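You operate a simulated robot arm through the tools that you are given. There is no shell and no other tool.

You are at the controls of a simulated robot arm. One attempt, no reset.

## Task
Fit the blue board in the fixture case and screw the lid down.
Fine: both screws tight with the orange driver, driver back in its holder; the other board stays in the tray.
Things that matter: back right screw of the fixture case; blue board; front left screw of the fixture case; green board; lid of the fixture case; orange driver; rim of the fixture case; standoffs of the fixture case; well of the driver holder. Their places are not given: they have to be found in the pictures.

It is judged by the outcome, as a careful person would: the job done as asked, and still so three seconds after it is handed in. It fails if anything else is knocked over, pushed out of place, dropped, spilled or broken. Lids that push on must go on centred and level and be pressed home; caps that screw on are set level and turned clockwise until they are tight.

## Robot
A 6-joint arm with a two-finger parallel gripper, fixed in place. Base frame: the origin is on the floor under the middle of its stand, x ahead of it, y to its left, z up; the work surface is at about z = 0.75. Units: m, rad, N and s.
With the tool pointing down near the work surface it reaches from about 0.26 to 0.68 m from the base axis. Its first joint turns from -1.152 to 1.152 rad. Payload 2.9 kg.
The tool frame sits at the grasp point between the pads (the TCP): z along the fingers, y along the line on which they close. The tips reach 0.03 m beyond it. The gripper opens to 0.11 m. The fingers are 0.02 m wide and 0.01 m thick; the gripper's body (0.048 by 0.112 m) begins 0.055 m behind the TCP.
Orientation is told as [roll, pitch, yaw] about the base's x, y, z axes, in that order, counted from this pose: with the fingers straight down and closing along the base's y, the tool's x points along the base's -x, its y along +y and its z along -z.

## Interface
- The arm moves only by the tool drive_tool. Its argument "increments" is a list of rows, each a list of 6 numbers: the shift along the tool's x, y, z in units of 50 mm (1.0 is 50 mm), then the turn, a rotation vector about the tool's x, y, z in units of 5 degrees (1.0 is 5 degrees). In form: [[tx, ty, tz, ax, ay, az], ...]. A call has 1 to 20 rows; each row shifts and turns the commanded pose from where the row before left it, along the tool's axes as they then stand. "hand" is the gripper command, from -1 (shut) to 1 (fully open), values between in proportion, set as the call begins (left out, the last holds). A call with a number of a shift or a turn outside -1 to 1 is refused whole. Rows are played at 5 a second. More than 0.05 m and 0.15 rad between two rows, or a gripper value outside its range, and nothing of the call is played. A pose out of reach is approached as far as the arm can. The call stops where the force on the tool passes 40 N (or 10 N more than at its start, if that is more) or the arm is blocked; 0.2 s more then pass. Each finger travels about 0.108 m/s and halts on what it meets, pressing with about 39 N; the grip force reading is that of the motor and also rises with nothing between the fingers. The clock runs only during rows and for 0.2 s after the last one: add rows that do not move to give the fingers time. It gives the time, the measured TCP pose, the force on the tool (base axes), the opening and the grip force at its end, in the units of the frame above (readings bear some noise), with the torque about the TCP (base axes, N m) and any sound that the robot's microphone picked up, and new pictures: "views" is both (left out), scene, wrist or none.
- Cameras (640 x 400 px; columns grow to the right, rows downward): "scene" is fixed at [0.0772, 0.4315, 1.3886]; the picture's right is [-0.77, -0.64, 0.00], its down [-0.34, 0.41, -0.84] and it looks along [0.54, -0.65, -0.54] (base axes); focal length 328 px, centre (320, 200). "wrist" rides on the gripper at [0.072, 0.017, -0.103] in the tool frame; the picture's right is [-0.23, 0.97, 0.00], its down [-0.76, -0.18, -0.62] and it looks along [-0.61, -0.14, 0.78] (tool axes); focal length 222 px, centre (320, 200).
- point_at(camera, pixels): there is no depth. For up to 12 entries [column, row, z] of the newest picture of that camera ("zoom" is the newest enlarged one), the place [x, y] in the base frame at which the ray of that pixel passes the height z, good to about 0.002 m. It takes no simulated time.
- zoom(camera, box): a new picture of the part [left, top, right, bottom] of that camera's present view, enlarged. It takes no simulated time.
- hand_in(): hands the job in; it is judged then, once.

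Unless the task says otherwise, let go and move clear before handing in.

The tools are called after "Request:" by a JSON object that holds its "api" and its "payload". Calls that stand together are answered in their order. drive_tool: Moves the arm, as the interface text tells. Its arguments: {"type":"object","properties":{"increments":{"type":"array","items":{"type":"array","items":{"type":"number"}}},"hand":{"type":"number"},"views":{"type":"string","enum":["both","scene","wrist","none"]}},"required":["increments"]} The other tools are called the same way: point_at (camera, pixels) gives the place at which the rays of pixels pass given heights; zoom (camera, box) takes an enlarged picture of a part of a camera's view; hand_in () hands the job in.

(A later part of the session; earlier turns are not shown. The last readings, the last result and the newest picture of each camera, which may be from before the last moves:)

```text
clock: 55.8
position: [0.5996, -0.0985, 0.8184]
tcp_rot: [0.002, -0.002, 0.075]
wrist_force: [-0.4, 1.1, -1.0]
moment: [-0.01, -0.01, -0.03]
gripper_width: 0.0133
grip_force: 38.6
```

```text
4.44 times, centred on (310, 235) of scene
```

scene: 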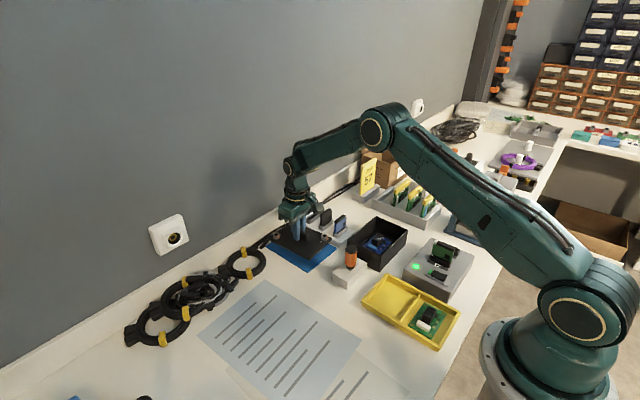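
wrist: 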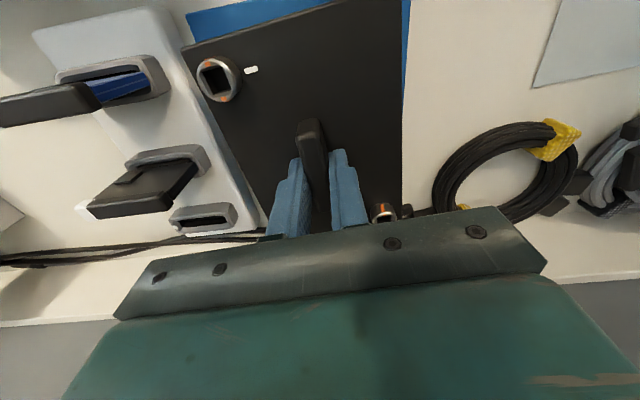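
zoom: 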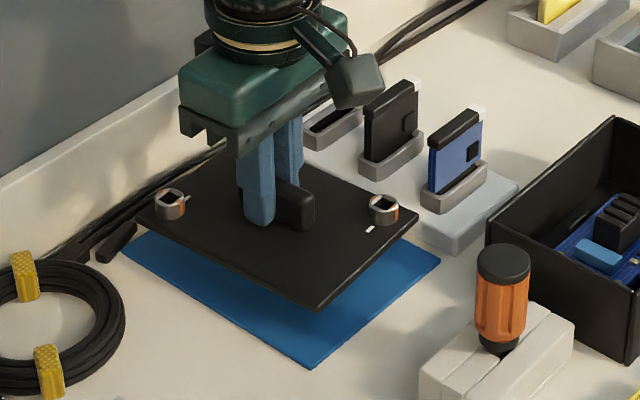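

The lid has lifted level and is held firmly. I'll raise it to z ≈ 0.96 gently.

Request:
{"api": "drive_tool", "payload": {"increments": [[0, 0, -0.1, 0, 0, 0], [0, 0, -0.2, 0, 0, 0], [0, 0, -0.3, 0, 0, 0], [0, 0, -0.3, 0, 0, 0], [0, 0, -0.3, 0, 0, 0], [0, 0, -0.3, 0, 0, 0], [0, 0, -0.3, 0, 0, 0], [0, 0, -0.3, 0, 0, 0], [0, 0, -0.3, 0, 0, 0], [0, 0, -0.3, 0, 0, 0], [0, 0, -0.2, 0, 0, 0], [0, 0, -0.1, 0, 0, 0], [0, 0, 0, 0, 0, 0]], "views": "wrist"}}

Request:
{"api": "zoom", "payload": {"camera": "wrist", "box": [150, 0, 430, 240]}}

```text
clock: 58.6
position: [0.6003, -0.0996, 0.9688]
tcp_rot: [0.0, -0.003, 0.074]
wrist_force: [0.1, 0.8, -1.0]
moment: [-0.03, -0.02, 0.02]
gripper_width: 0.0134
grip_force: 38.7
```

wrist: 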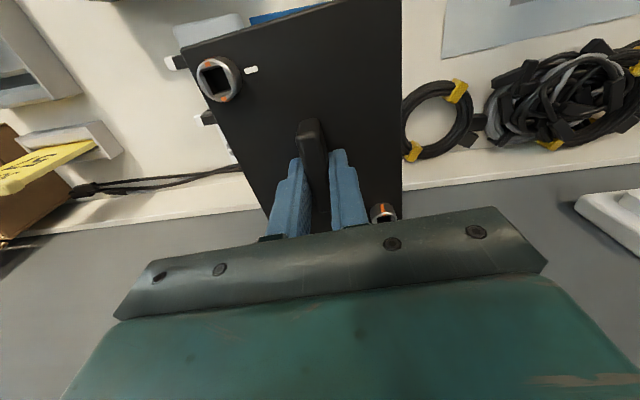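

```text
1.67 times, centred on (290, 120) of wrist
```

zoom: 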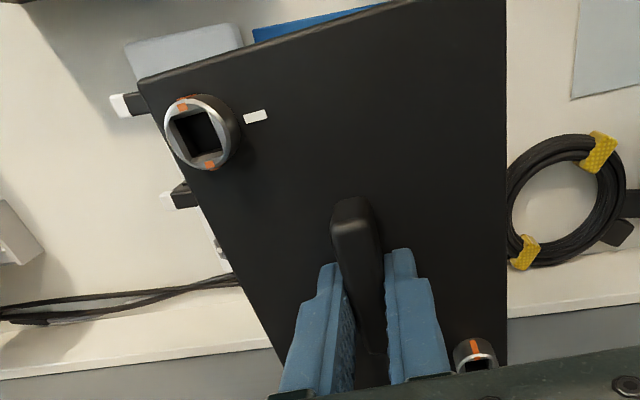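

The lid hangs level. I'll measure its corner, edges and screws relative to the tool here (lid top ≈ 0.937).

Request:
{"api": "point_at", "payload": {"camera": "zoom", "pixels": [[137, 82, 0.937], [400, 3, 0.937], [506, 100, 0.937], [506, 350, 0.937], [210, 240, 0.937], [275, 350, 0.937], [197, 137, 0.947], [472, 366, 0.947], [352, 207, 0.955], [197, 137, 0.943]]}}

```text
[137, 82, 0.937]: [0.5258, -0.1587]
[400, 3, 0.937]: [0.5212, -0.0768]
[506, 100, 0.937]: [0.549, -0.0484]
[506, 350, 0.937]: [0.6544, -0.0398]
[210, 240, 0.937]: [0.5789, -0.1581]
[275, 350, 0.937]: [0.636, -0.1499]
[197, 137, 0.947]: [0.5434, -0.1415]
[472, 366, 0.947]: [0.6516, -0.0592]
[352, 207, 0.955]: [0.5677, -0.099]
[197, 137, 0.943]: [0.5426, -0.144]
```

In the tool frame the lid is centred in y and sits about +0.0026 m along tool x (from the midpoint of the two screws). I'll carry it toward the case at this height.

Request:
{"api": "drive_tool", "payload": {"increments": [[0.15, -0.04, 0, 0, 0, 0], [0.35, -0.09, 0, 0, 0, 0], [0.45, -0.11, 0, 0, 0, 0], [0.45, -0.11, 0, 0, 0, 0], [0.45, -0.11, 0, 0, 0, 0], [0.45, -0.11, 0, 0, 0, 0], [0.4, -0.1, 0, 0, 0, 0], [0.25, -0.07, 0, 0, 0, 0], [0.12, -0.03, 0, 0, 0, 0], [0, 0, 0, 0, 0, 0.4], [0, 0, 0, 0, 0, 0.7], [0, 0, 0, 0, 0, 0.9], [0, 0, 0, 0, 0, 1], [0, 0, 0, 0, 0, 1], [0, 0, 0, 0, 0, 1], [0, 0, 0, 0, 0, 1], [0, 0, 0, 0, 0, 1], [0, 0, 0, 0, 0, 1], [0, 0, 0, 0, 0, 1], [0, 0, 0, 0, 0, 1]], "views": "scene"}}

Request:
{"api": "drive_tool", "payload": {"increments": [[0, 0, 0, 0, 0, 1], [0, 0, 0, 0, 0, 1], [0, 0, 0, 0, 0, 1], [0, 0, 0, 0, 0, 1], [0, 0, 0, 0, 0, 1], [0, 0, 0, 0, 0, 1], [0, 0, 0, 0, 0, 0.9], [0, 0, 0, 0, 0, 0.7], [0, 0, 0, 0, 0, 0.5], [0, 0, 0, 0, 0, 0.3], [0, 0, 0, 0, 0, 0.2], [0, 0, 0, 0, 0, 0.1], [0, 0, 0, 0, 0, 0]]}}

```text
clock: 62.8
position: [0.4487, -0.1479, 0.9679]
tcp_rot: [0.002, -0.001, -0.799]
wrist_force: [-0.3, 0.4, -0.6]
moment: [-0.02, -0.02, -0.01]
gripper_width: 0.0133
grip_force: 38.6
```

scene: 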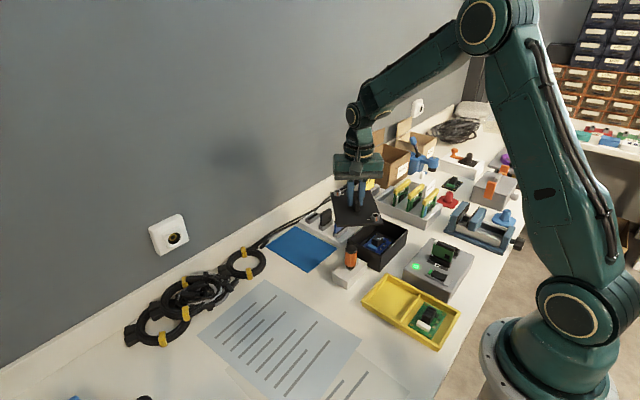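

```text
clock: 65.6
position: [0.4488, -0.1484, 0.9679]
tcp_rot: [0.001, -0.001, -1.558]
wrist_force: [-0.1, -0.4, -1.1]
moment: [0.0, -0.02, 0.03]
gripper_width: 0.0133
grip_force: 39.0
```

scene: 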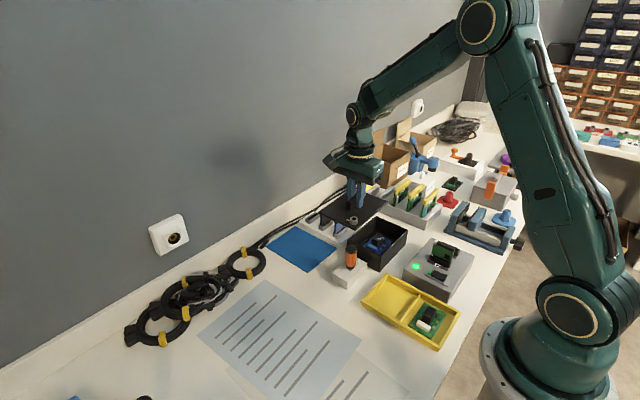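
wrist: 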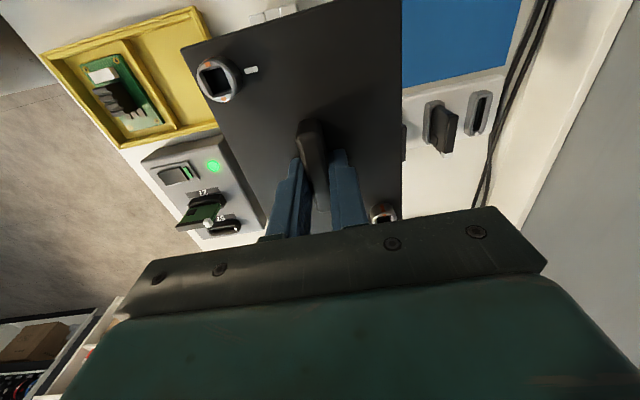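

Yaw is -1.558, so I'll trim it by 0.7°. I also want an unobstructed view of the case rim, so I'll carry the lid to the near side, around (0.27,-0.20), where the camera sees the case to the right of the lid.

Request:
{"api": "drive_tool", "payload": {"increments": [[0, 0, 0, 0, 0, 0.15], [-0.05, -0.15, 0, 0, 0, 0], [-0.1, -0.3, 0, 0, 0, 0], [-0.12, -0.42, 0, 0, 0, 0], [-0.12, -0.42, 0, 0, 0, 0], [-0.12, -0.42, 0, 0, 0, 0], [-0.12, -0.42, 0, 0, 0, 0], [-0.12, -0.42, 0, 0, 0, 0], [-0.12, -0.42, 0, 0, 0, 0], [-0.1, -0.35, 0, 0, 0, 0], [-0.06, -0.2, 0, 0, 0, 0], [0, 0, 0, 0, 0, 0]]}}

Request:
{"api": "zoom", "payload": {"camera": "wrist", "box": [395, 0, 535, 190]}}

```text
clock: 68.2
position: [0.2736, -0.2002, 0.9669]
tcp_rot: [0.002, -0.001, -1.57]
wrist_force: [0.8, 0.2, -0.5]
moment: [0.0, -0.01, 0.01]
gripper_width: 0.0133
grip_force: 39.5
```

scene: 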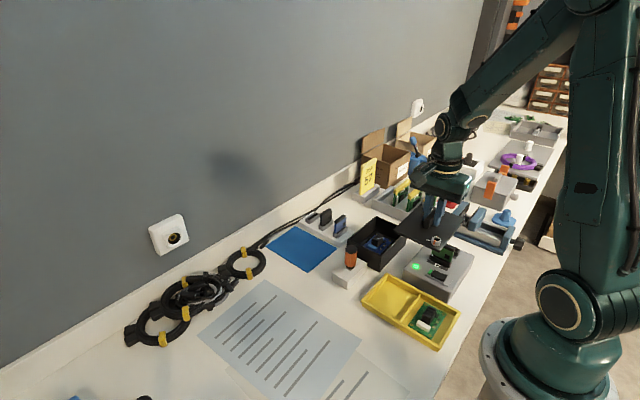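
wrist: 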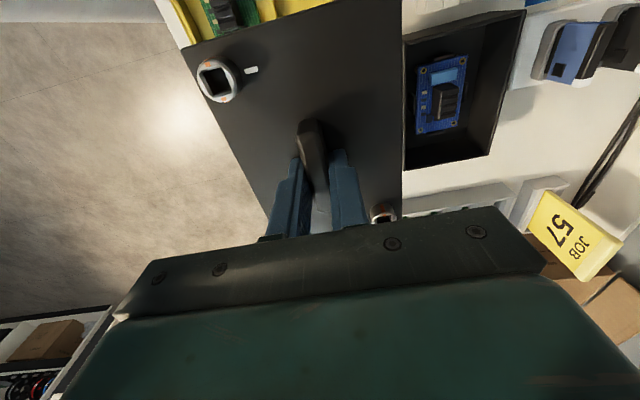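

```text
2.11 times, centred on (465, 95) of wrist
```

zoom: 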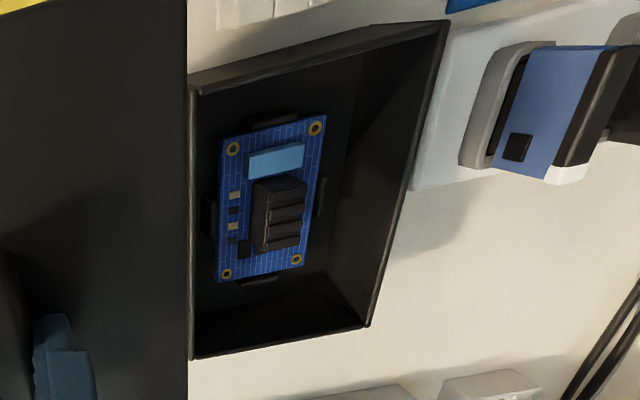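

All four rim corners show: (190,92), (448,22), (368,328) and (192,357). I'll project these at two heights to find the rim's centre and z.

Request:
{"api": "point_at", "payload": {"camera": "zoom", "pixels": [[192, 92, 0.81], [446, 23, 0.81], [368, 327, 0.81], [193, 356, 0.81], [192, 92, 0.8], [446, 23, 0.8], [368, 327, 0.8], [193, 356, 0.8]]}}

Request:
{"api": "zoom", "payload": {"camera": "scene", "box": [340, 205, 415, 280]}}

Request:
{"api": "point_at", "payload": {"camera": "zoom", "pixels": [[317, 95, 0.81], [566, 203, 0.81], [350, 422, 0.81], [100, 281, 0.81]]}}

```text
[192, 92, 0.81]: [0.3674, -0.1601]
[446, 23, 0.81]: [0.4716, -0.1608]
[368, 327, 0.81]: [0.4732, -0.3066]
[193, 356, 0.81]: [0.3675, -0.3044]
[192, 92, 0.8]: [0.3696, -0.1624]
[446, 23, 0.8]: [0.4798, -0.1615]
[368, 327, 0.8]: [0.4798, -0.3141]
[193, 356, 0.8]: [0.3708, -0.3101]
```

```text
5.33 times, centred on (378, 242) of scene
```

zoom: 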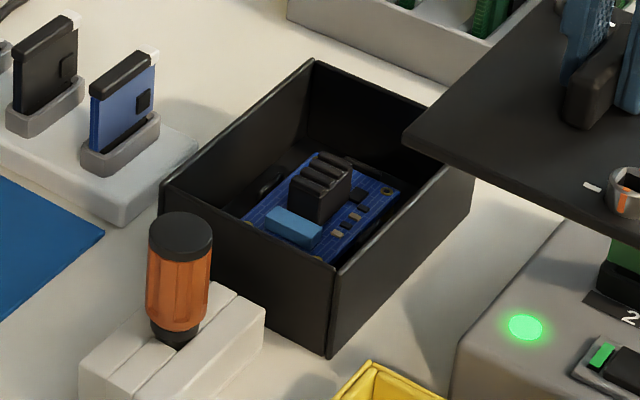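

```text
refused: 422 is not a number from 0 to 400
```

At z ≈ 0.807 the rim centre comes to (0.4213,-0.2343), matching the standoffs. I'll re-measure the lid in the tool frame from this view to confirm its offset.

Request:
{"api": "zoom", "payload": {"camera": "wrist", "box": [170, 0, 410, 230]}}

```text
1.74 times, centred on (290, 115) of wrist
```

zoom: 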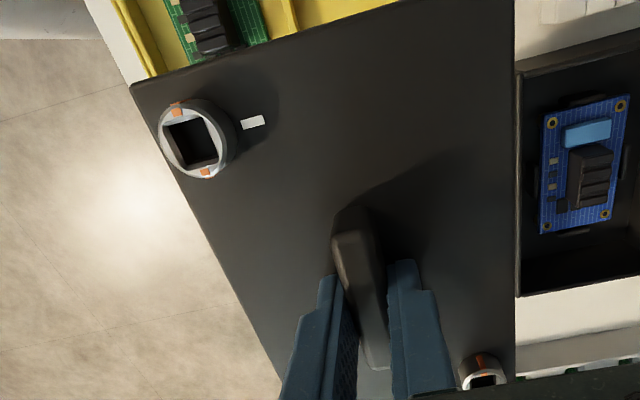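

Request:
{"api": "point_at", "payload": {"camera": "zoom", "pixels": [[133, 84, 0.9355], [390, 3, 0.9355], [514, 100, 0.9355], [514, 340, 0.9355], [205, 225, 0.9355], [250, 322, 0.9355], [190, 141, 0.9455], [483, 370, 0.9455], [177, 108, 0.9455], [205, 172, 0.9455], [253, 122, 0.9355]]}}

```text
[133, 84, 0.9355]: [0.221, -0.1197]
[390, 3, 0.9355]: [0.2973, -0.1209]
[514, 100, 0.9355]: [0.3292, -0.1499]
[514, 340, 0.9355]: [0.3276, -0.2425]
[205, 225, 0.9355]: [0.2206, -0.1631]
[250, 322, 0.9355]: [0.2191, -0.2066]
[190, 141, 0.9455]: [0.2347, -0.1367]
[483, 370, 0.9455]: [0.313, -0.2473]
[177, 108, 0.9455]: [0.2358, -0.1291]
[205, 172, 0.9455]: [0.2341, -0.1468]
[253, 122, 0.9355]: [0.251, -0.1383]
```

The lid spans 0.148 × 0.1086 m (the case is about 0.147 × 0.106). Its centre lies about +0.004 m along tool x from the TCP. I'll move it over the case at height, then lower to 0.90 and compare edges directly.

Request:
{"api": "drive_tool", "payload": {"increments": [[-0.03, 0.12, 0, 0, 0, 0], [-0.08, 0.3, 0, 0, 0, 0], [-0.1, 0.4, 0, 0, 0, 0], [-0.11, 0.42, 0, 0, 0, 0], [-0.11, 0.42, 0, 0, 0, 0], [-0.11, 0.42, 0, 0, 0, 0], [-0.1, 0.4, 0.05, 0, 0, 0], [-0.08, 0.3, 0.15, 0, 0, 0], [-0.042, 0.166, 0.25, 0, 0, 0], [0, 0, 0.3, 0, 0, 0], [0, 0, 0.3, 0, 0, 0], [0, 0, 0.2, 0, 0, 0], [0, 0, 0.09, 0, 0, 0], [0, 0, 0, 0, 0, 0], [0, 0, 0, 0, 0, 0]]}}

Request:
{"api": "zoom", "payload": {"camera": "wrist", "box": [160, 0, 440, 230]}}

Request:
{"api": "zoom", "payload": {"camera": "scene", "box": [320, 190, 430, 280]}}

```text
clock: 71.4
position: [0.4199, -0.2374, 0.9006]
tcp_rot: [0.001, 0.001, -1.572]
wrist_force: [0.7, 1.0, -1.7]
moment: [0.02, -0.02, -0.05]
gripper_width: 0.0133
grip_force: 38.7
```

scene: 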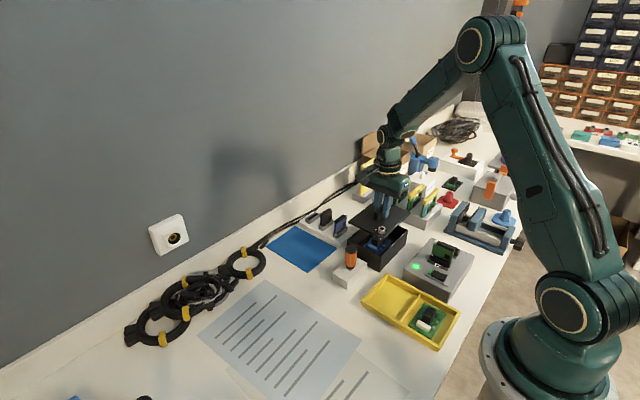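
wrist: 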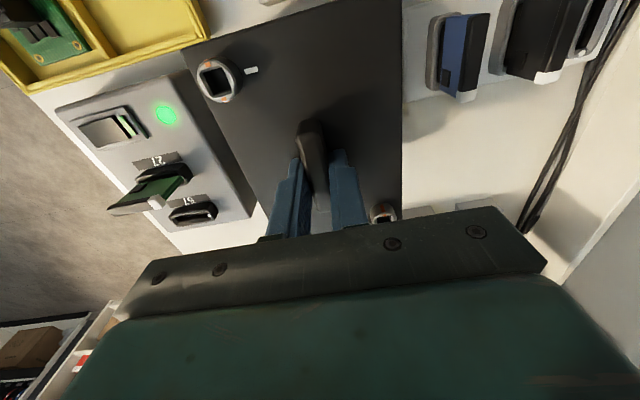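

```text
1.74 times, centred on (300, 115) of wrist
```

zoom: 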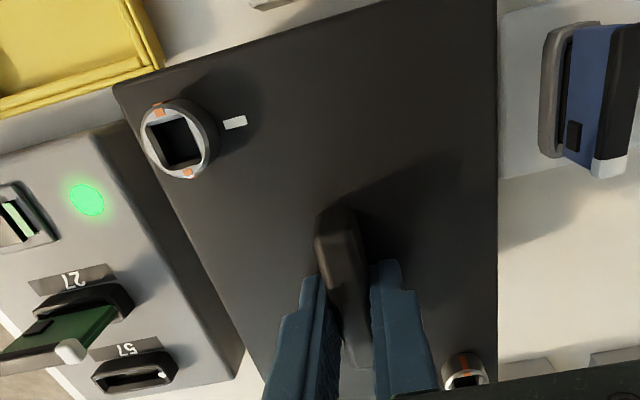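

```text
4.44 times, centred on (375, 235) of scene
```

zoom: 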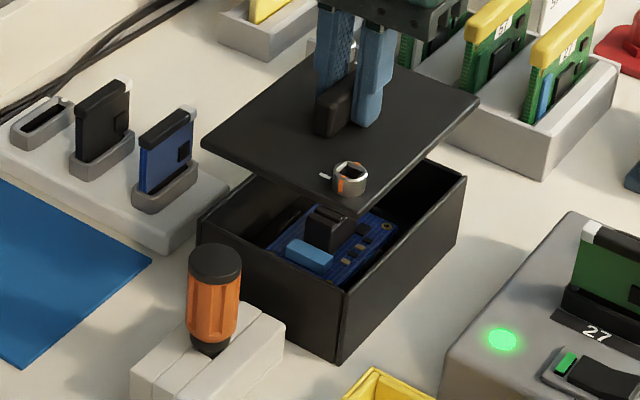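

The lid hovers over the case aligned in orientation. I'll lower to z ≈ 0.862 (about 20 mm above seating) and compare edges.

Request:
{"api": "drive_tool", "payload": {"increments": [[0, 0.01, 0.1, 0, 0, 0], [0, 0, 0.2, 0, 0, 0], [0, 0, 0.2, 0, 0, 0], [0, 0, 0.2, 0, 0, 0], [0, 0, 0.07, 0, 0, 0], [0, 0, 0, 0, 0, 0], [0, 0, 0, 0, 0, 0]]}}

Request:
{"api": "zoom", "payload": {"camera": "wrist", "box": [160, 0, 440, 230]}}

Request:
{"api": "zoom", "payload": {"camera": "scene", "box": [335, 195, 425, 275]}}

```text
clock: 73.0
position: [0.4207, -0.2377, 0.8613]
tcp_rot: [0.002, 0.0, -1.571]
wrist_force: [0.2, 0.4, -0.7]
moment: [0.0, 0.02, 0.0]
gripper_width: 0.0136
grip_force: 39.5
```

scene: 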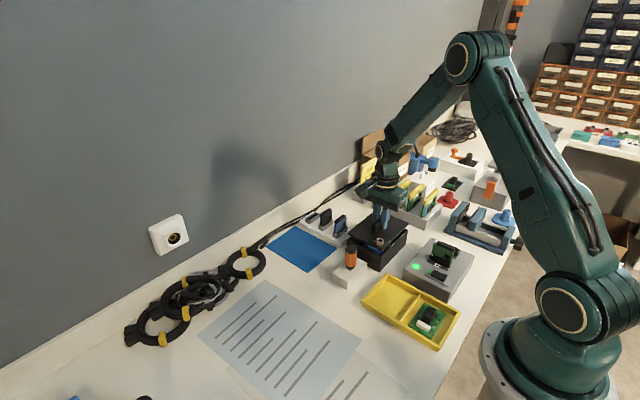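
wrist: 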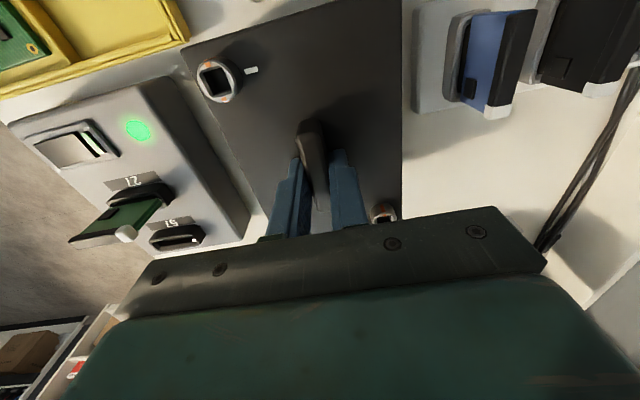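

```text
1.74 times, centred on (300, 115) of wrist
```

zoom: 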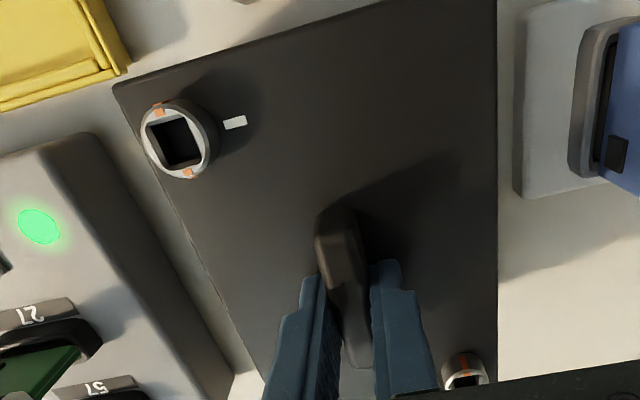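

```text
5.00 times, centred on (380, 235) of scene
```

zoom: 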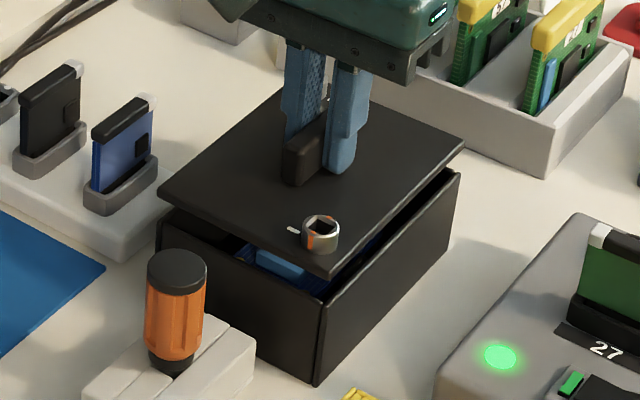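

The scene corners of lid and case line up closely in column. I'll zoom further to compare each corner.

Request:
{"api": "zoom", "payload": {"camera": "scene", "box": [360, 230, 420, 280]}}

Request:
{"api": "zoom", "payload": {"camera": "scene", "box": [338, 215, 398, 265]}}

```text
8.00 times, centred on (390, 255) of scene
```

zoom: 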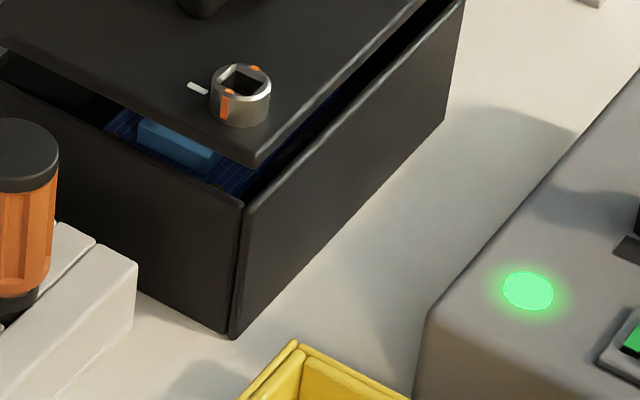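

```text
8.00 times, centred on (368, 240) of scene
```

zoom: 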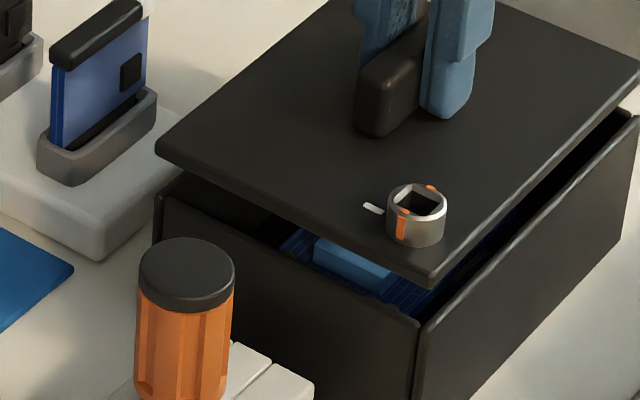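

Request:
{"api": "zoom", "payload": {"camera": "scene", "box": [390, 205, 420, 230]}}

Request:
{"api": "zoom", "payload": {"camera": "scene", "box": [368, 238, 398, 263]}}

Request:
{"api": "zoom", "payload": {"camera": "scene", "box": [335, 220, 365, 245]}}

```text
16.00 times, centred on (405, 218) of scene
```

zoom: 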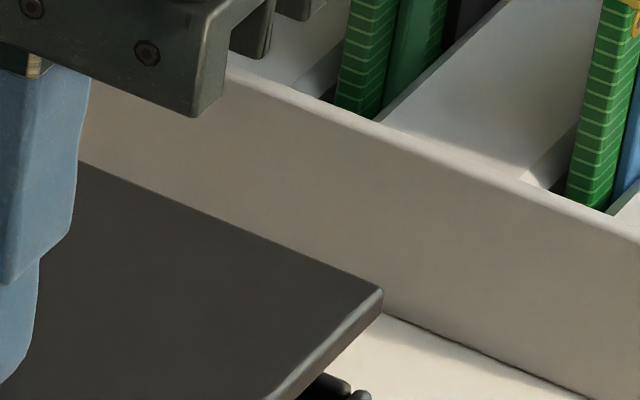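

```text
16.00 times, centred on (383, 250) of scene
```

zoom: 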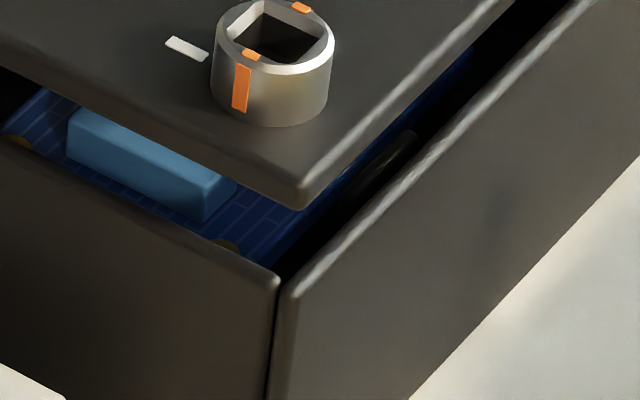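

```text
16.00 times, centred on (350, 232) of scene
```

zoom: 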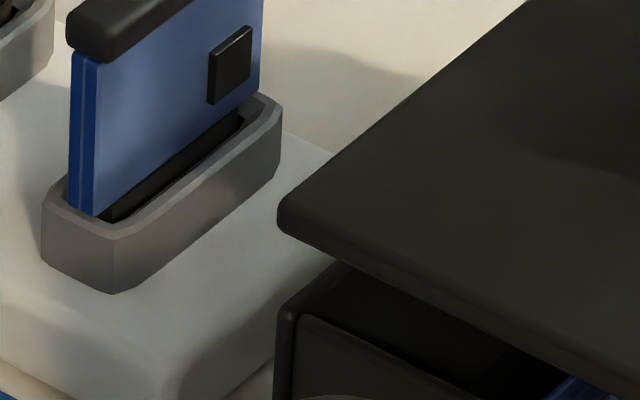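

The near corner of the lid is offset about 1.2 mm toward (-x,-y) relative to the case. I'll also measure the lid's edges in base coordinates from the wrist camera at this pose.

Request:
{"api": "zoom", "payload": {"camera": "wrist", "box": [170, 0, 410, 200]}}

Request:
{"api": "point_at", "payload": {"camera": "zoom", "pixels": [[23, 91, 0.83], [200, 44, 0.83], [360, 2, 0.83], [465, 100, 0.83], [465, 200, 0.83], [465, 300, 0.83], [82, 200, 0.83], [136, 300, 0.83], [93, 152, 0.84], [160, 136, 0.83]]}}

```text
2.00 times, centred on (290, 100) of wrist
```

zoom: 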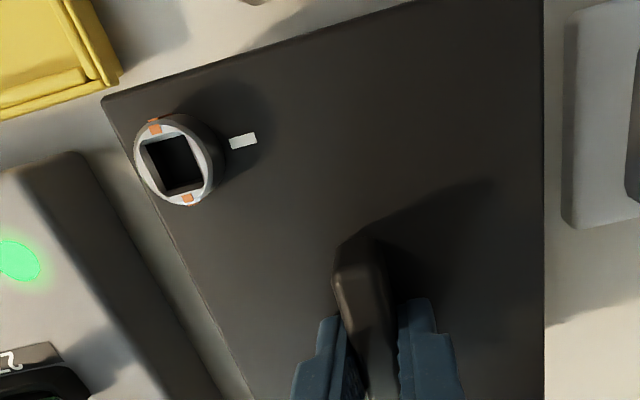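

```text
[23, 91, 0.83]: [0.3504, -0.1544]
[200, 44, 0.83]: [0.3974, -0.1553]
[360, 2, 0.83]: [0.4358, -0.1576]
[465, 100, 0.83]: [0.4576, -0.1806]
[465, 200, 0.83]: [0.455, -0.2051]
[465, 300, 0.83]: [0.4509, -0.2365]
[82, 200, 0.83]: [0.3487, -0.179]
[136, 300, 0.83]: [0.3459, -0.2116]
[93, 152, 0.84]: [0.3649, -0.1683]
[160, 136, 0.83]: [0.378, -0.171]
```

Request:
{"api": "point_at", "payload": {"camera": "zoom", "pixels": [[103, 97, 0.83], [250, 52, 0.83], [410, 3, 0.83], [544, 100, 0.83], [544, 200, 0.83], [544, 300, 0.83], [160, 213, 0.83], [205, 305, 0.83], [173, 163, 0.84], [180, 165, 0.84]]}}

```text
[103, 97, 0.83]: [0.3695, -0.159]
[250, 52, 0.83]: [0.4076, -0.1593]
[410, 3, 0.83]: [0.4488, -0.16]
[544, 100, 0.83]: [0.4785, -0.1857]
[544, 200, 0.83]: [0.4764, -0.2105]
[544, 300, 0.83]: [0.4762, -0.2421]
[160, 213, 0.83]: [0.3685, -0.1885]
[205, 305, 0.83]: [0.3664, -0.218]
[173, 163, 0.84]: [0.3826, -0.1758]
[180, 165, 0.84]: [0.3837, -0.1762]
```

I'll compare the lid's corners and the case's corners from the scene camera with the refined pixels.

Request:
{"api": "point_at", "payload": {"camera": "scene", "pixels": [[381.9, 249.9, 0.83], [408.75, 223.1, 0.83], [347.4, 233.4, 0.83], [380.7, 255.8, 0.807], [347.2, 239.4, 0.807], [408.0, 230.0, 0.807], [381.9, 251.0, 0.826], [347.4, 234.5, 0.826]]}}

```text
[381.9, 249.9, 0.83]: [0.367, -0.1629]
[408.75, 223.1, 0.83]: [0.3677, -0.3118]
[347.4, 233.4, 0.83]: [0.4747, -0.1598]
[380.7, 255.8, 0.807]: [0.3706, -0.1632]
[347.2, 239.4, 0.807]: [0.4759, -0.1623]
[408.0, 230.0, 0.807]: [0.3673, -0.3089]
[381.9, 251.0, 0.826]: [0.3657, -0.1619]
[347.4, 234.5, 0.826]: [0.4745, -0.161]
```

Both cameras agree: the lid centre is within about 1 mm of the case centre in x and y, and its yaw is near zero. I'll lower 10 mm, then feel for contact in small steps.

Request:
{"api": "drive_tool", "payload": {"increments": [[0, 0, 0.05, 0, 0, 0], [0, 0, 0.06, 0, 0, 0], [0, 0, 0.06, 0, 0, 0], [0, 0, 0.03, 0, 0, 0], [0, 0, 0, 0, 0, 0]], "views": "none"}}

Request:
{"api": "drive_tool", "payload": {"increments": [[0, 0, 0.02, 0, 0, 0], [0, 0, 0.02, 0, 0, 0], [0, 0, 0, 0, 0, 0]], "views": "none"}}

Request:
{"api": "zoom", "payload": {"camera": "scene", "box": [335, 200, 425, 275]}}

```text
clock: 74.2
position: [0.4223, -0.2384, 0.8527]
tcp_rot: [0.001, 0.0, -1.571]
wrist_force: [-0.2, 0.1, -1.3]
moment: [-0.02, 0.01, 0.02]
gripper_width: 0.0132
grip_force: 38.8
```

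```text
clock: 75.0
position: [0.4194, -0.2393, 0.8501]
tcp_rot: [0.001, 0.002, -1.571]
wrist_force: [1.0, 0.0, -1.6]
moment: [-0.01, 0.0, 0.0]
gripper_width: 0.0134
grip_force: 38.8
```

```text
5.33 times, centred on (380, 238) of scene
```

zoom: 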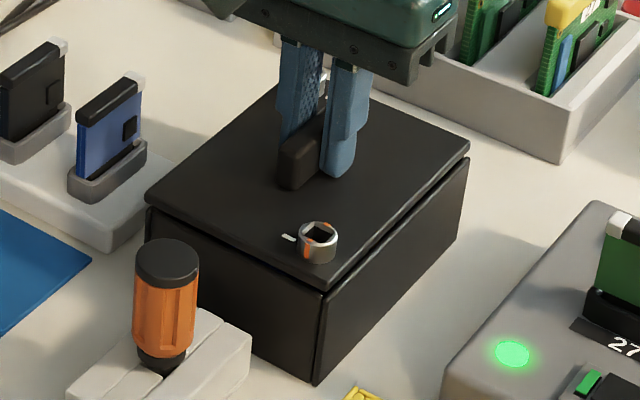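

The lid is now just above the rim and looks well aligned. I'll zoom in on the gap.

Request:
{"api": "zoom", "payload": {"camera": "scene", "box": [366, 238, 400, 266]}}

Request:
{"api": "zoom", "payload": {"camera": "scene", "box": [335, 222, 369, 250]}}

Request:
{"api": "zoom", "payload": {"camera": "scene", "box": [390, 208, 424, 236]}}

```text
14.29 times, centred on (383, 252) of scene
```

zoom: 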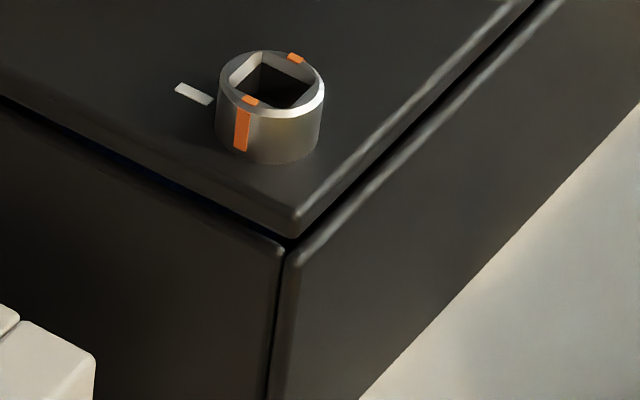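

```text
14.29 times, centred on (352, 236) of scene
```

zoom: 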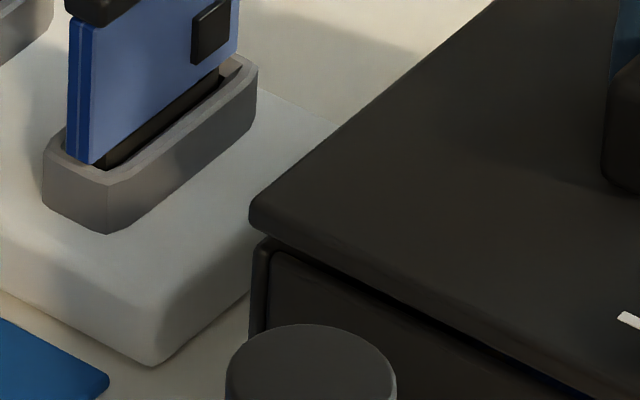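

```text
14.29 times, centred on (407, 222) of scene
```

zoom: 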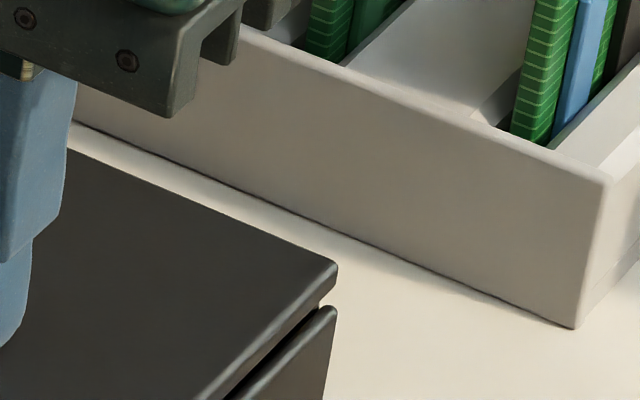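

The gap is down to a few millimetres and the corners line up. I'll continue down in 1 mm steps.

Request:
{"api": "drive_tool", "payload": {"increments": [[0, 0, 0.02, 0, 0, 0], [0, 0, 0.02, 0, 0, 0], [0, 0, 0, 0, 0, 0]], "views": "none"}}

Request:
{"api": "drive_tool", "payload": {"increments": [[0, 0, 0.02, 0, 0, 0], [0, 0, 0, 0, 0, 0]], "views": "none"}}

Request:
{"api": "drive_tool", "payload": {"increments": [[0, 0, 0.02, 0, 0, 0], [0, 0, 0, 0, 0, 0]], "views": "none"}}

Request:
{"api": "drive_tool", "payload": {"increments": [[0, 0, 0.02, 0, 0, 0], [0, 0, 0, 0, 0, 0]], "views": "none"}}

```text
clock: 75.8
position: [0.4222, -0.238, 0.8484]
tcp_rot: [0.001, 0.0, -1.571]
wrist_force: [-0.4, 0.9, 1.0]
moment: [-0.04, -0.02, -0.01]
gripper_width: 0.0134
grip_force: 39.0
```

```text
clock: 76.4
position: [0.4208, -0.2392, 0.8469]
tcp_rot: [0.001, 0.001, -1.57]
wrist_force: [-0.6, -0.1, -1.2]
moment: [0.0, 0.0, -0.01]
gripper_width: 0.0132
grip_force: 38.6
```

```text
clock: 77.0
position: [0.4213, -0.2383, 0.8456]
tcp_rot: [0.003, 0.0, -1.569]
wrist_force: [-0.2, 0.5, -1.3]
moment: [-0.02, 0.05, -0.01]
gripper_width: 0.0129
grip_force: 39.5
```

```text
clock: 77.6
position: [0.4206, -0.2379, 0.8467]
tcp_rot: [0.002, 0.0, -1.569]
wrist_force: [-2.5, 0.7, 14.1]
moment: [0.29, 0.17, -0.03]
gripper_width: 0.0133
grip_force: 39.2
```

Contact began at TCP z ≈ 0.846 with 14 N. I'll check the fit in the pictures.

Request:
{"api": "zoom", "payload": {"camera": "scene", "box": [366, 238, 400, 266]}}

Request:
{"api": "zoom", "payload": {"camera": "scene", "box": [335, 222, 369, 250]}}

Request:
{"api": "zoom", "payload": {"camera": "scene", "box": [390, 208, 424, 236]}}

```text
14.29 times, centred on (383, 252) of scene
```

zoom: 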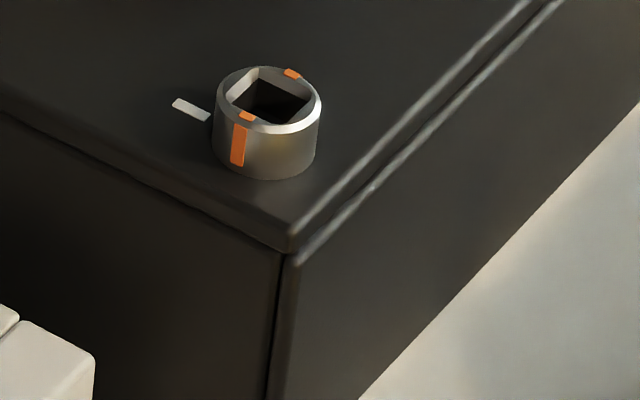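

```text
14.29 times, centred on (352, 236) of scene
```

zoom: 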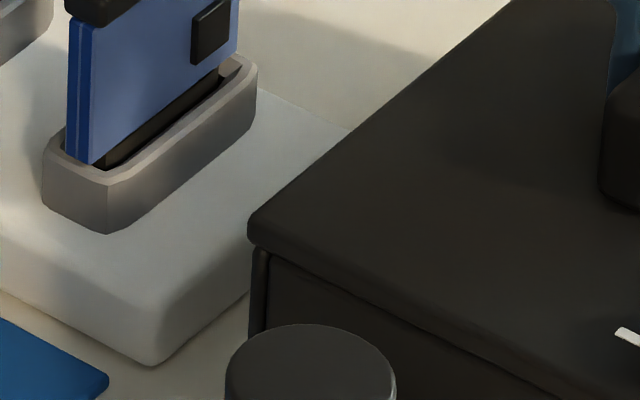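

```text
14.29 times, centred on (407, 222) of scene
```

zoom: 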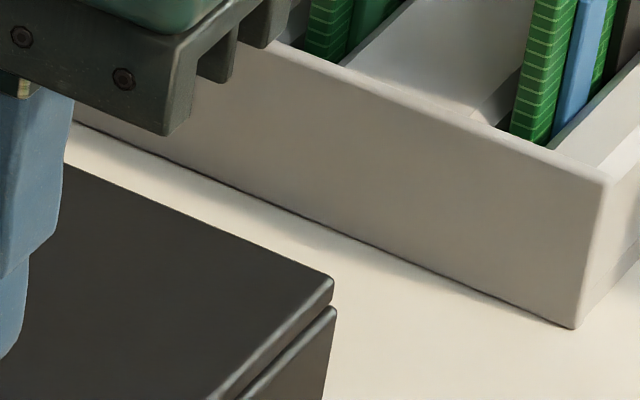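

The lid's plate sits on the rim at the near and left corners, with only a hairline at the right; all corners match within about a millimetre. I'll ease the load slightly and release the handle.

Request:
{"api": "drive_tool", "payload": {"increments": [[0, 0, -0.01, 0, 0, 0], [0, 0, 0, 0, 0, 0]], "views": "none"}}

Request:
{"api": "drive_tool", "payload": {"increments": [[0, 0, 0, 0, 0, 0], [0, 0, 0, 0, 0, 0], [0, 0, 0, 0, 0, 0]], "hand": -0.5}}

Request:
{"api": "zoom", "payload": {"camera": "scene", "box": [335, 200, 425, 275]}}

```text
clock: 78.2
position: [0.4217, -0.2375, 0.8468]
tcp_rot: [0.004, 0.0, -1.57]
wrist_force: [-1.2, 1.7, 14.7]
moment: [0.18, 0.08, -0.07]
gripper_width: 0.0136
grip_force: 39.2
```

```text
clock: 79.0
position: [0.4219, -0.2382, 0.8451]
tcp_rot: [0.002, -0.004, -1.571]
wrist_force: [6.2, -0.8, 10.6]
moment: [-0.01, -0.03, 0.01]
gripper_width: 0.0243
grip_force: 0.1
```

scene: 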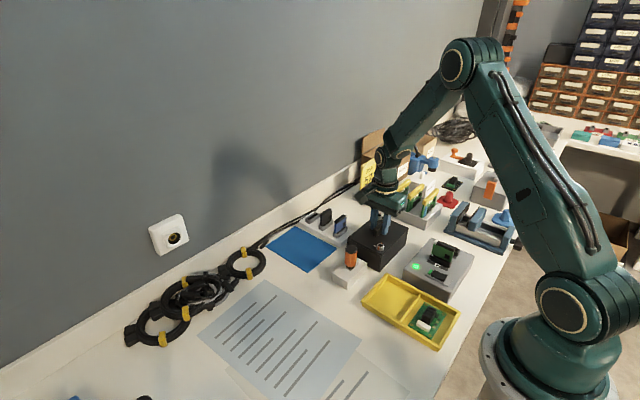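
wrist: 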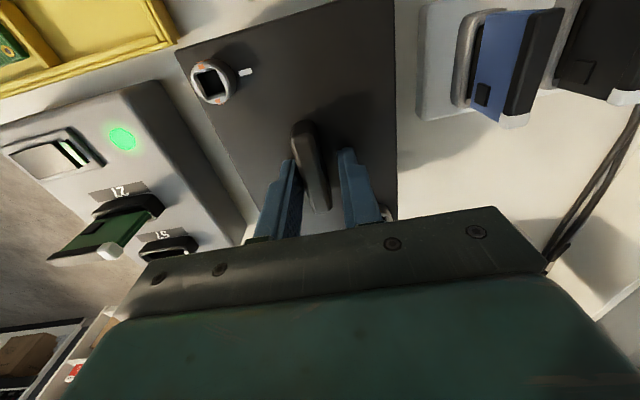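

```text
5.33 times, centred on (380, 238) of scene
```

zoom: 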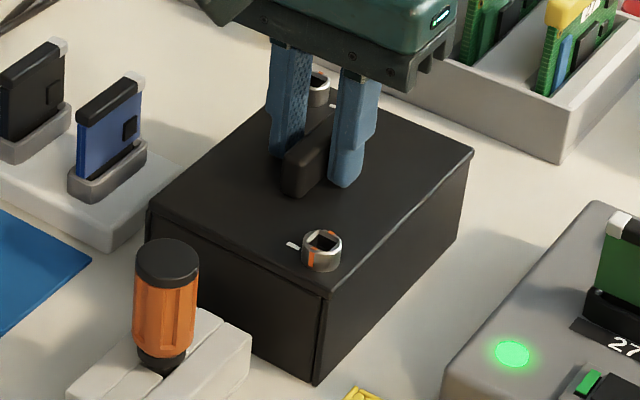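

The lid dropped flush and its edges meet the case edges all round. I'll rise clear slowly and inspect the fit.

Request:
{"api": "drive_tool", "payload": {"increments": [[0, 0, -0.04, 0, 0, 0], [0, 0, -0.06, 0, 0, 0], [0, 0, -0.1, 0, 0, 0], [0, 0, -0.2, 0, 0, 0], [0, 0, -0.4, 0, 0, 0], [0, 0, -0.5, 0, 0, 0], [0, 0, -0.5, 0, 0, 0], [0, 0, -0.3, 0, 0, 0], [0, 0, 0, 0, 0, 0]]}}

Request:
{"api": "zoom", "payload": {"camera": "scene", "box": [335, 200, 425, 275]}}

Request:
{"api": "zoom", "payload": {"camera": "wrist", "box": [210, 0, 410, 190]}}

```text
clock: 81.0
position: [0.4202, -0.238, 0.9501]
tcp_rot: [0.002, 0.0, -1.57]
wrist_force: [-0.1, 0.0, -0.5]
moment: [-0.02, -0.02, 0.01]
gripper_width: 0.0275
grip_force: 0.2
```

scene: 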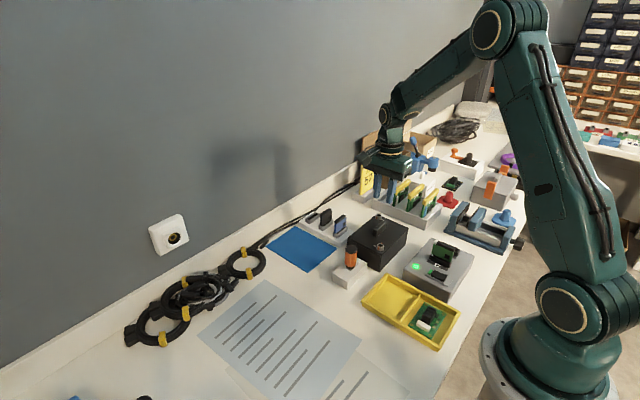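
wrist: 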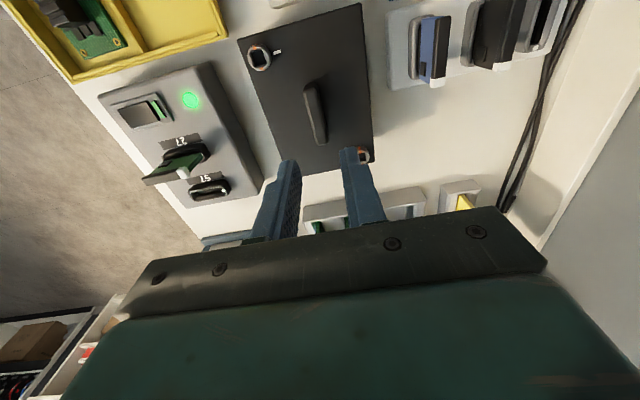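

```text
5.33 times, centred on (380, 238) of scene
```

zoom: 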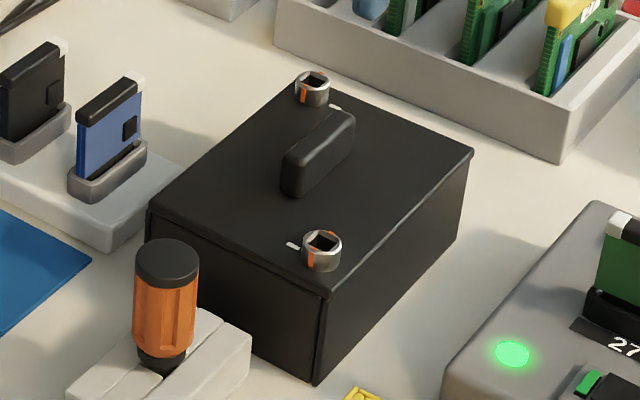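

```text
2.11 times, centred on (310, 95) of wrist
```

zoom: 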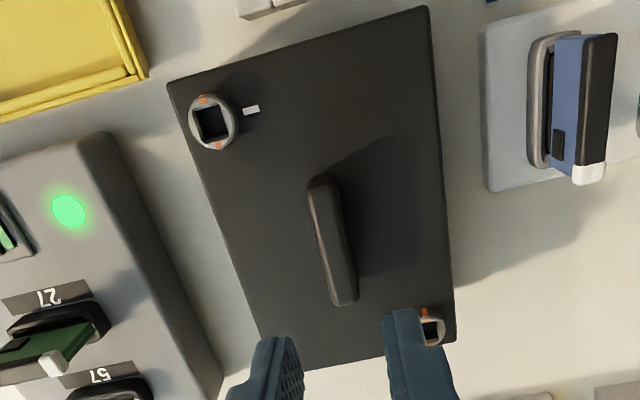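

The lid is on the case. I'll inspect the corners closely for level and centring.

Request:
{"api": "zoom", "payload": {"camera": "scene", "box": [366, 238, 400, 266]}}

Request:
{"api": "zoom", "payload": {"camera": "scene", "box": [335, 222, 369, 250]}}

Request:
{"api": "zoom", "payload": {"camera": "scene", "box": [390, 208, 424, 236]}}

Request:
{"api": "zoom", "payload": {"camera": "scene", "box": [325, 235, 380, 285]}}

```text
14.29 times, centred on (383, 252) of scene
```

zoom: 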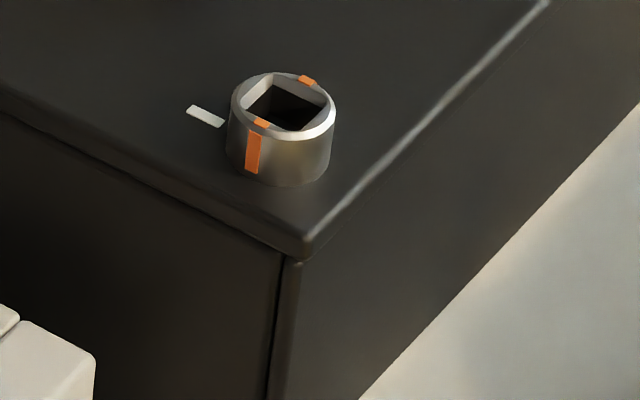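

```text
14.29 times, centred on (352, 236) of scene
```

zoom: 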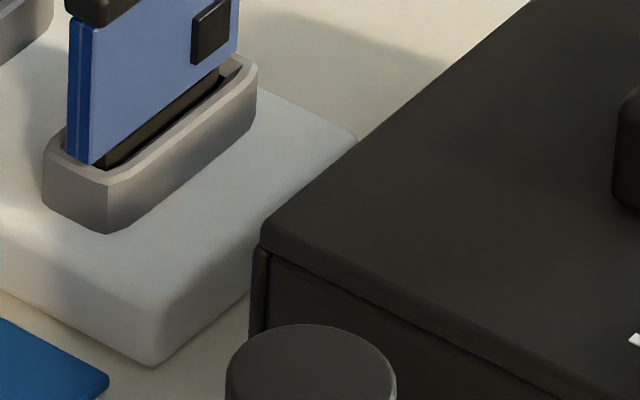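

```text
14.29 times, centred on (407, 222) of scene
```

zoom: 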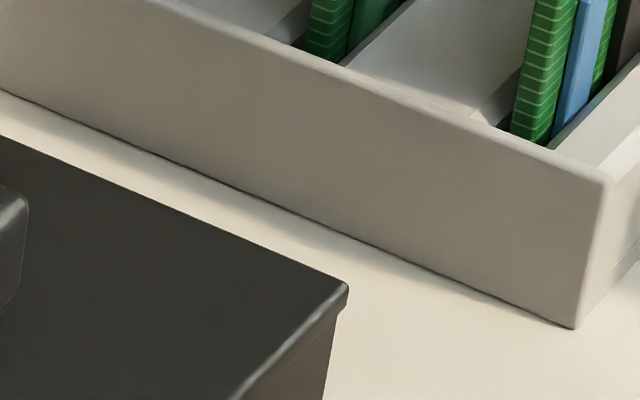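

```text
8.00 times, centred on (352, 260) of scene
```

zoom: 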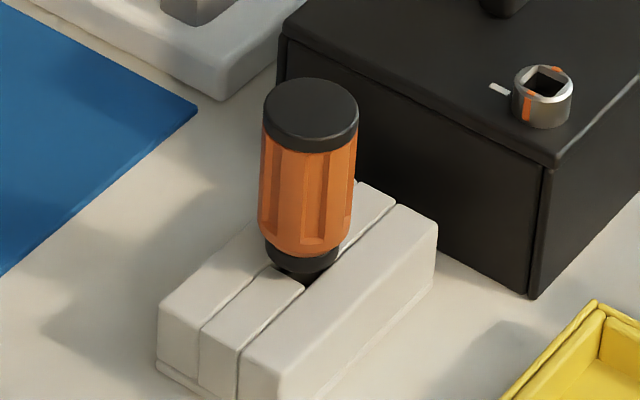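

The lid slid about 2 mm toward -x on release: at the left corner (261,240) the case rim pokes out, and the near corner now overhangs. I'll measure the lid in the wrist view, then nudge it back.

Request:
{"api": "point_at", "payload": {"camera": "wrist", "pixels": [[239, 40, 0.8145], [361, 4, 0.8145], [374, 158, 0.8145], [284, 175, 0.8145], [260, 57, 0.8245], [364, 156, 0.8245]]}}

Request:
{"api": "zoom", "payload": {"camera": "wrist", "box": [225, 0, 385, 110]}}

```text
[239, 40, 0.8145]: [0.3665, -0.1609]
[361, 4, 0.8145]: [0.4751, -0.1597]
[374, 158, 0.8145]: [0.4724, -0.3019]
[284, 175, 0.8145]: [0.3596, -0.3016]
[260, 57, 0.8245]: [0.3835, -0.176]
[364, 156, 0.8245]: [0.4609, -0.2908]
```

```text
3.64 times, centred on (305, 55) of wrist
```

zoom: 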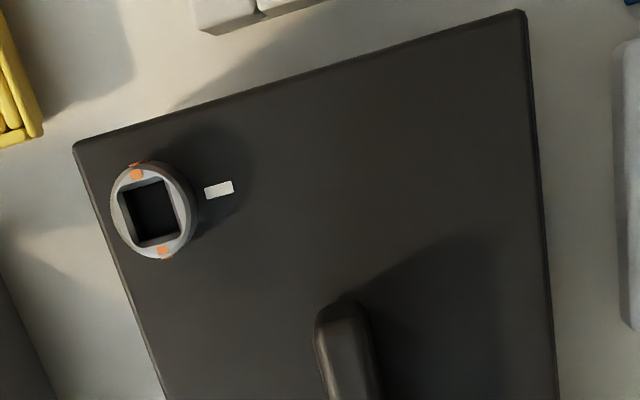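

The lid's y is fine, but x is off by about -2 mm. I'll descend with the tips about 3 mm above the lid, straddling the handle, then close gently to its width to push it back to centre with no vertical load.

Request:
{"api": "drive_tool", "payload": {"increments": [[0, 0, 0.3, 0, 0, 0], [0, 0, 0.4, 0, 0, 0], [0, 0, 0.4, 0, 0, 0], [0, 0, 0.4, 0, 0, 0], [0, 0, 0.3, 0, 0, 0], [0, 0, 0.15, 0, 0, 0], [0, 0, 0.06, 0, 0, 0], [0, 0, 0, 0, 0, 0], [0, 0, 0, 0, 0, 0]], "hand": -0.42, "views": "wrist"}}

Request:
{"api": "drive_tool", "payload": {"increments": [[0, 0, 0, 0, 0, 0], [0, 0, 0, 0, 0, 0], [0, 0, 0, 0, 0, 0]], "hand": -0.755, "views": "none"}}

Request:
{"api": "drive_tool", "payload": {"increments": [[0, 0, 0, 0, 0, 0], [0, 0, 0, 0, 0, 0]], "hand": -0.5, "views": "none"}}

Request:
{"api": "zoom", "payload": {"camera": "scene", "box": [366, 238, 400, 266]}}

Request:
{"api": "zoom", "payload": {"camera": "scene", "box": [335, 222, 369, 250]}}

Request:
{"api": "zoom", "payload": {"camera": "scene", "box": [390, 208, 424, 236]}}

```text
clock: 83.0
position: [0.4207, -0.237, 0.8506]
tcp_rot: [0.0, 0.0, -1.571]
wrist_force: [-0.1, -0.6, -0.9]
moment: [-0.01, -0.02, -0.03]
gripper_width: 0.0318
grip_force: 0.1
```

wrist: 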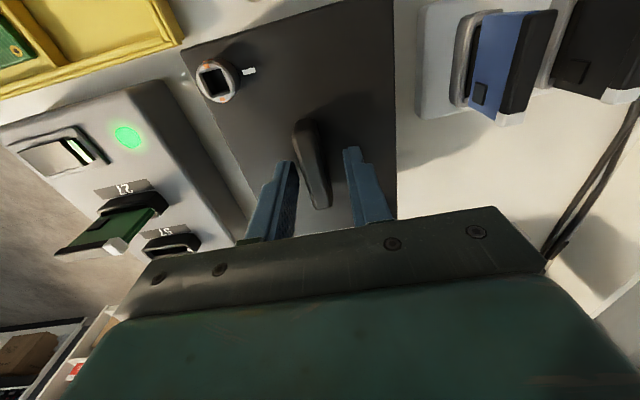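

```text
clock: 83.8
position: [0.4205, -0.2374, 0.8505]
tcp_rot: [0.003, 0.0, -1.571]
wrist_force: [0.4, -0.1, -0.3]
moment: [-0.03, 0.01, 0.02]
gripper_width: 0.014
grip_force: 0.7
```

```text
clock: 84.4
position: [0.4211, -0.2382, 0.8509]
tcp_rot: [0.003, 0.001, -1.571]
wrist_force: [0.3, 0.3, -0.3]
moment: [0.01, 0.01, 0.0]
gripper_width: 0.0276
grip_force: 0.0
```

```text
14.29 times, centred on (383, 252) of scene
```

zoom: 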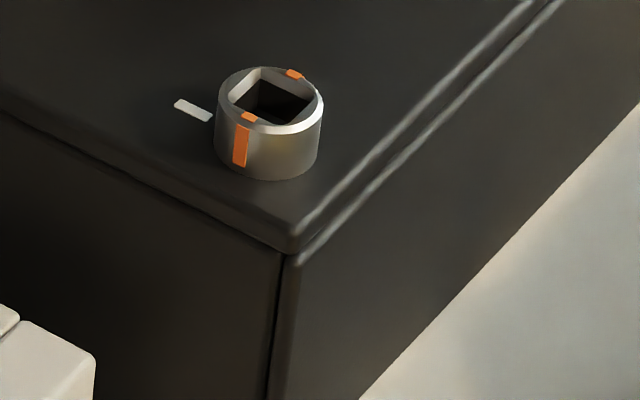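

```text
14.29 times, centred on (352, 236) of scene
```

zoom: 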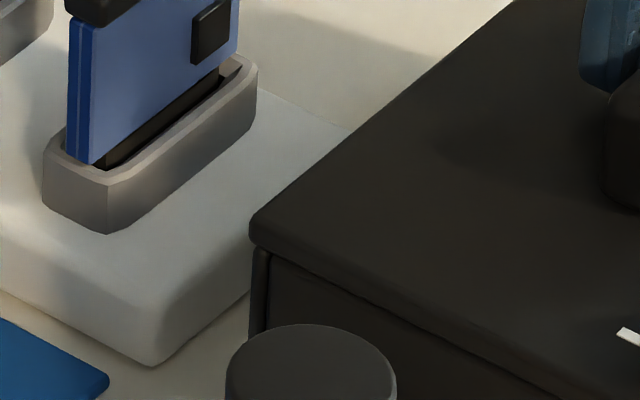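

```text
14.29 times, centred on (407, 222) of scene
```

zoom: 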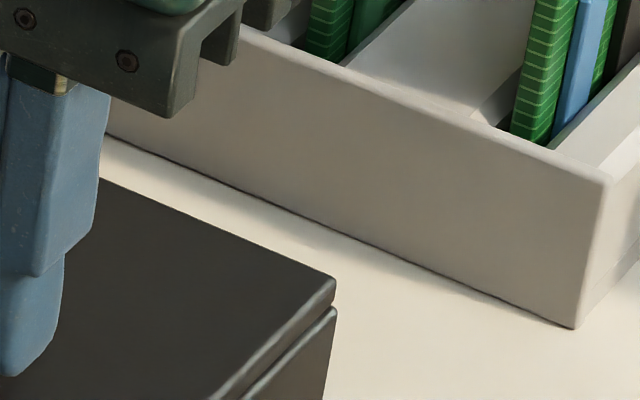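

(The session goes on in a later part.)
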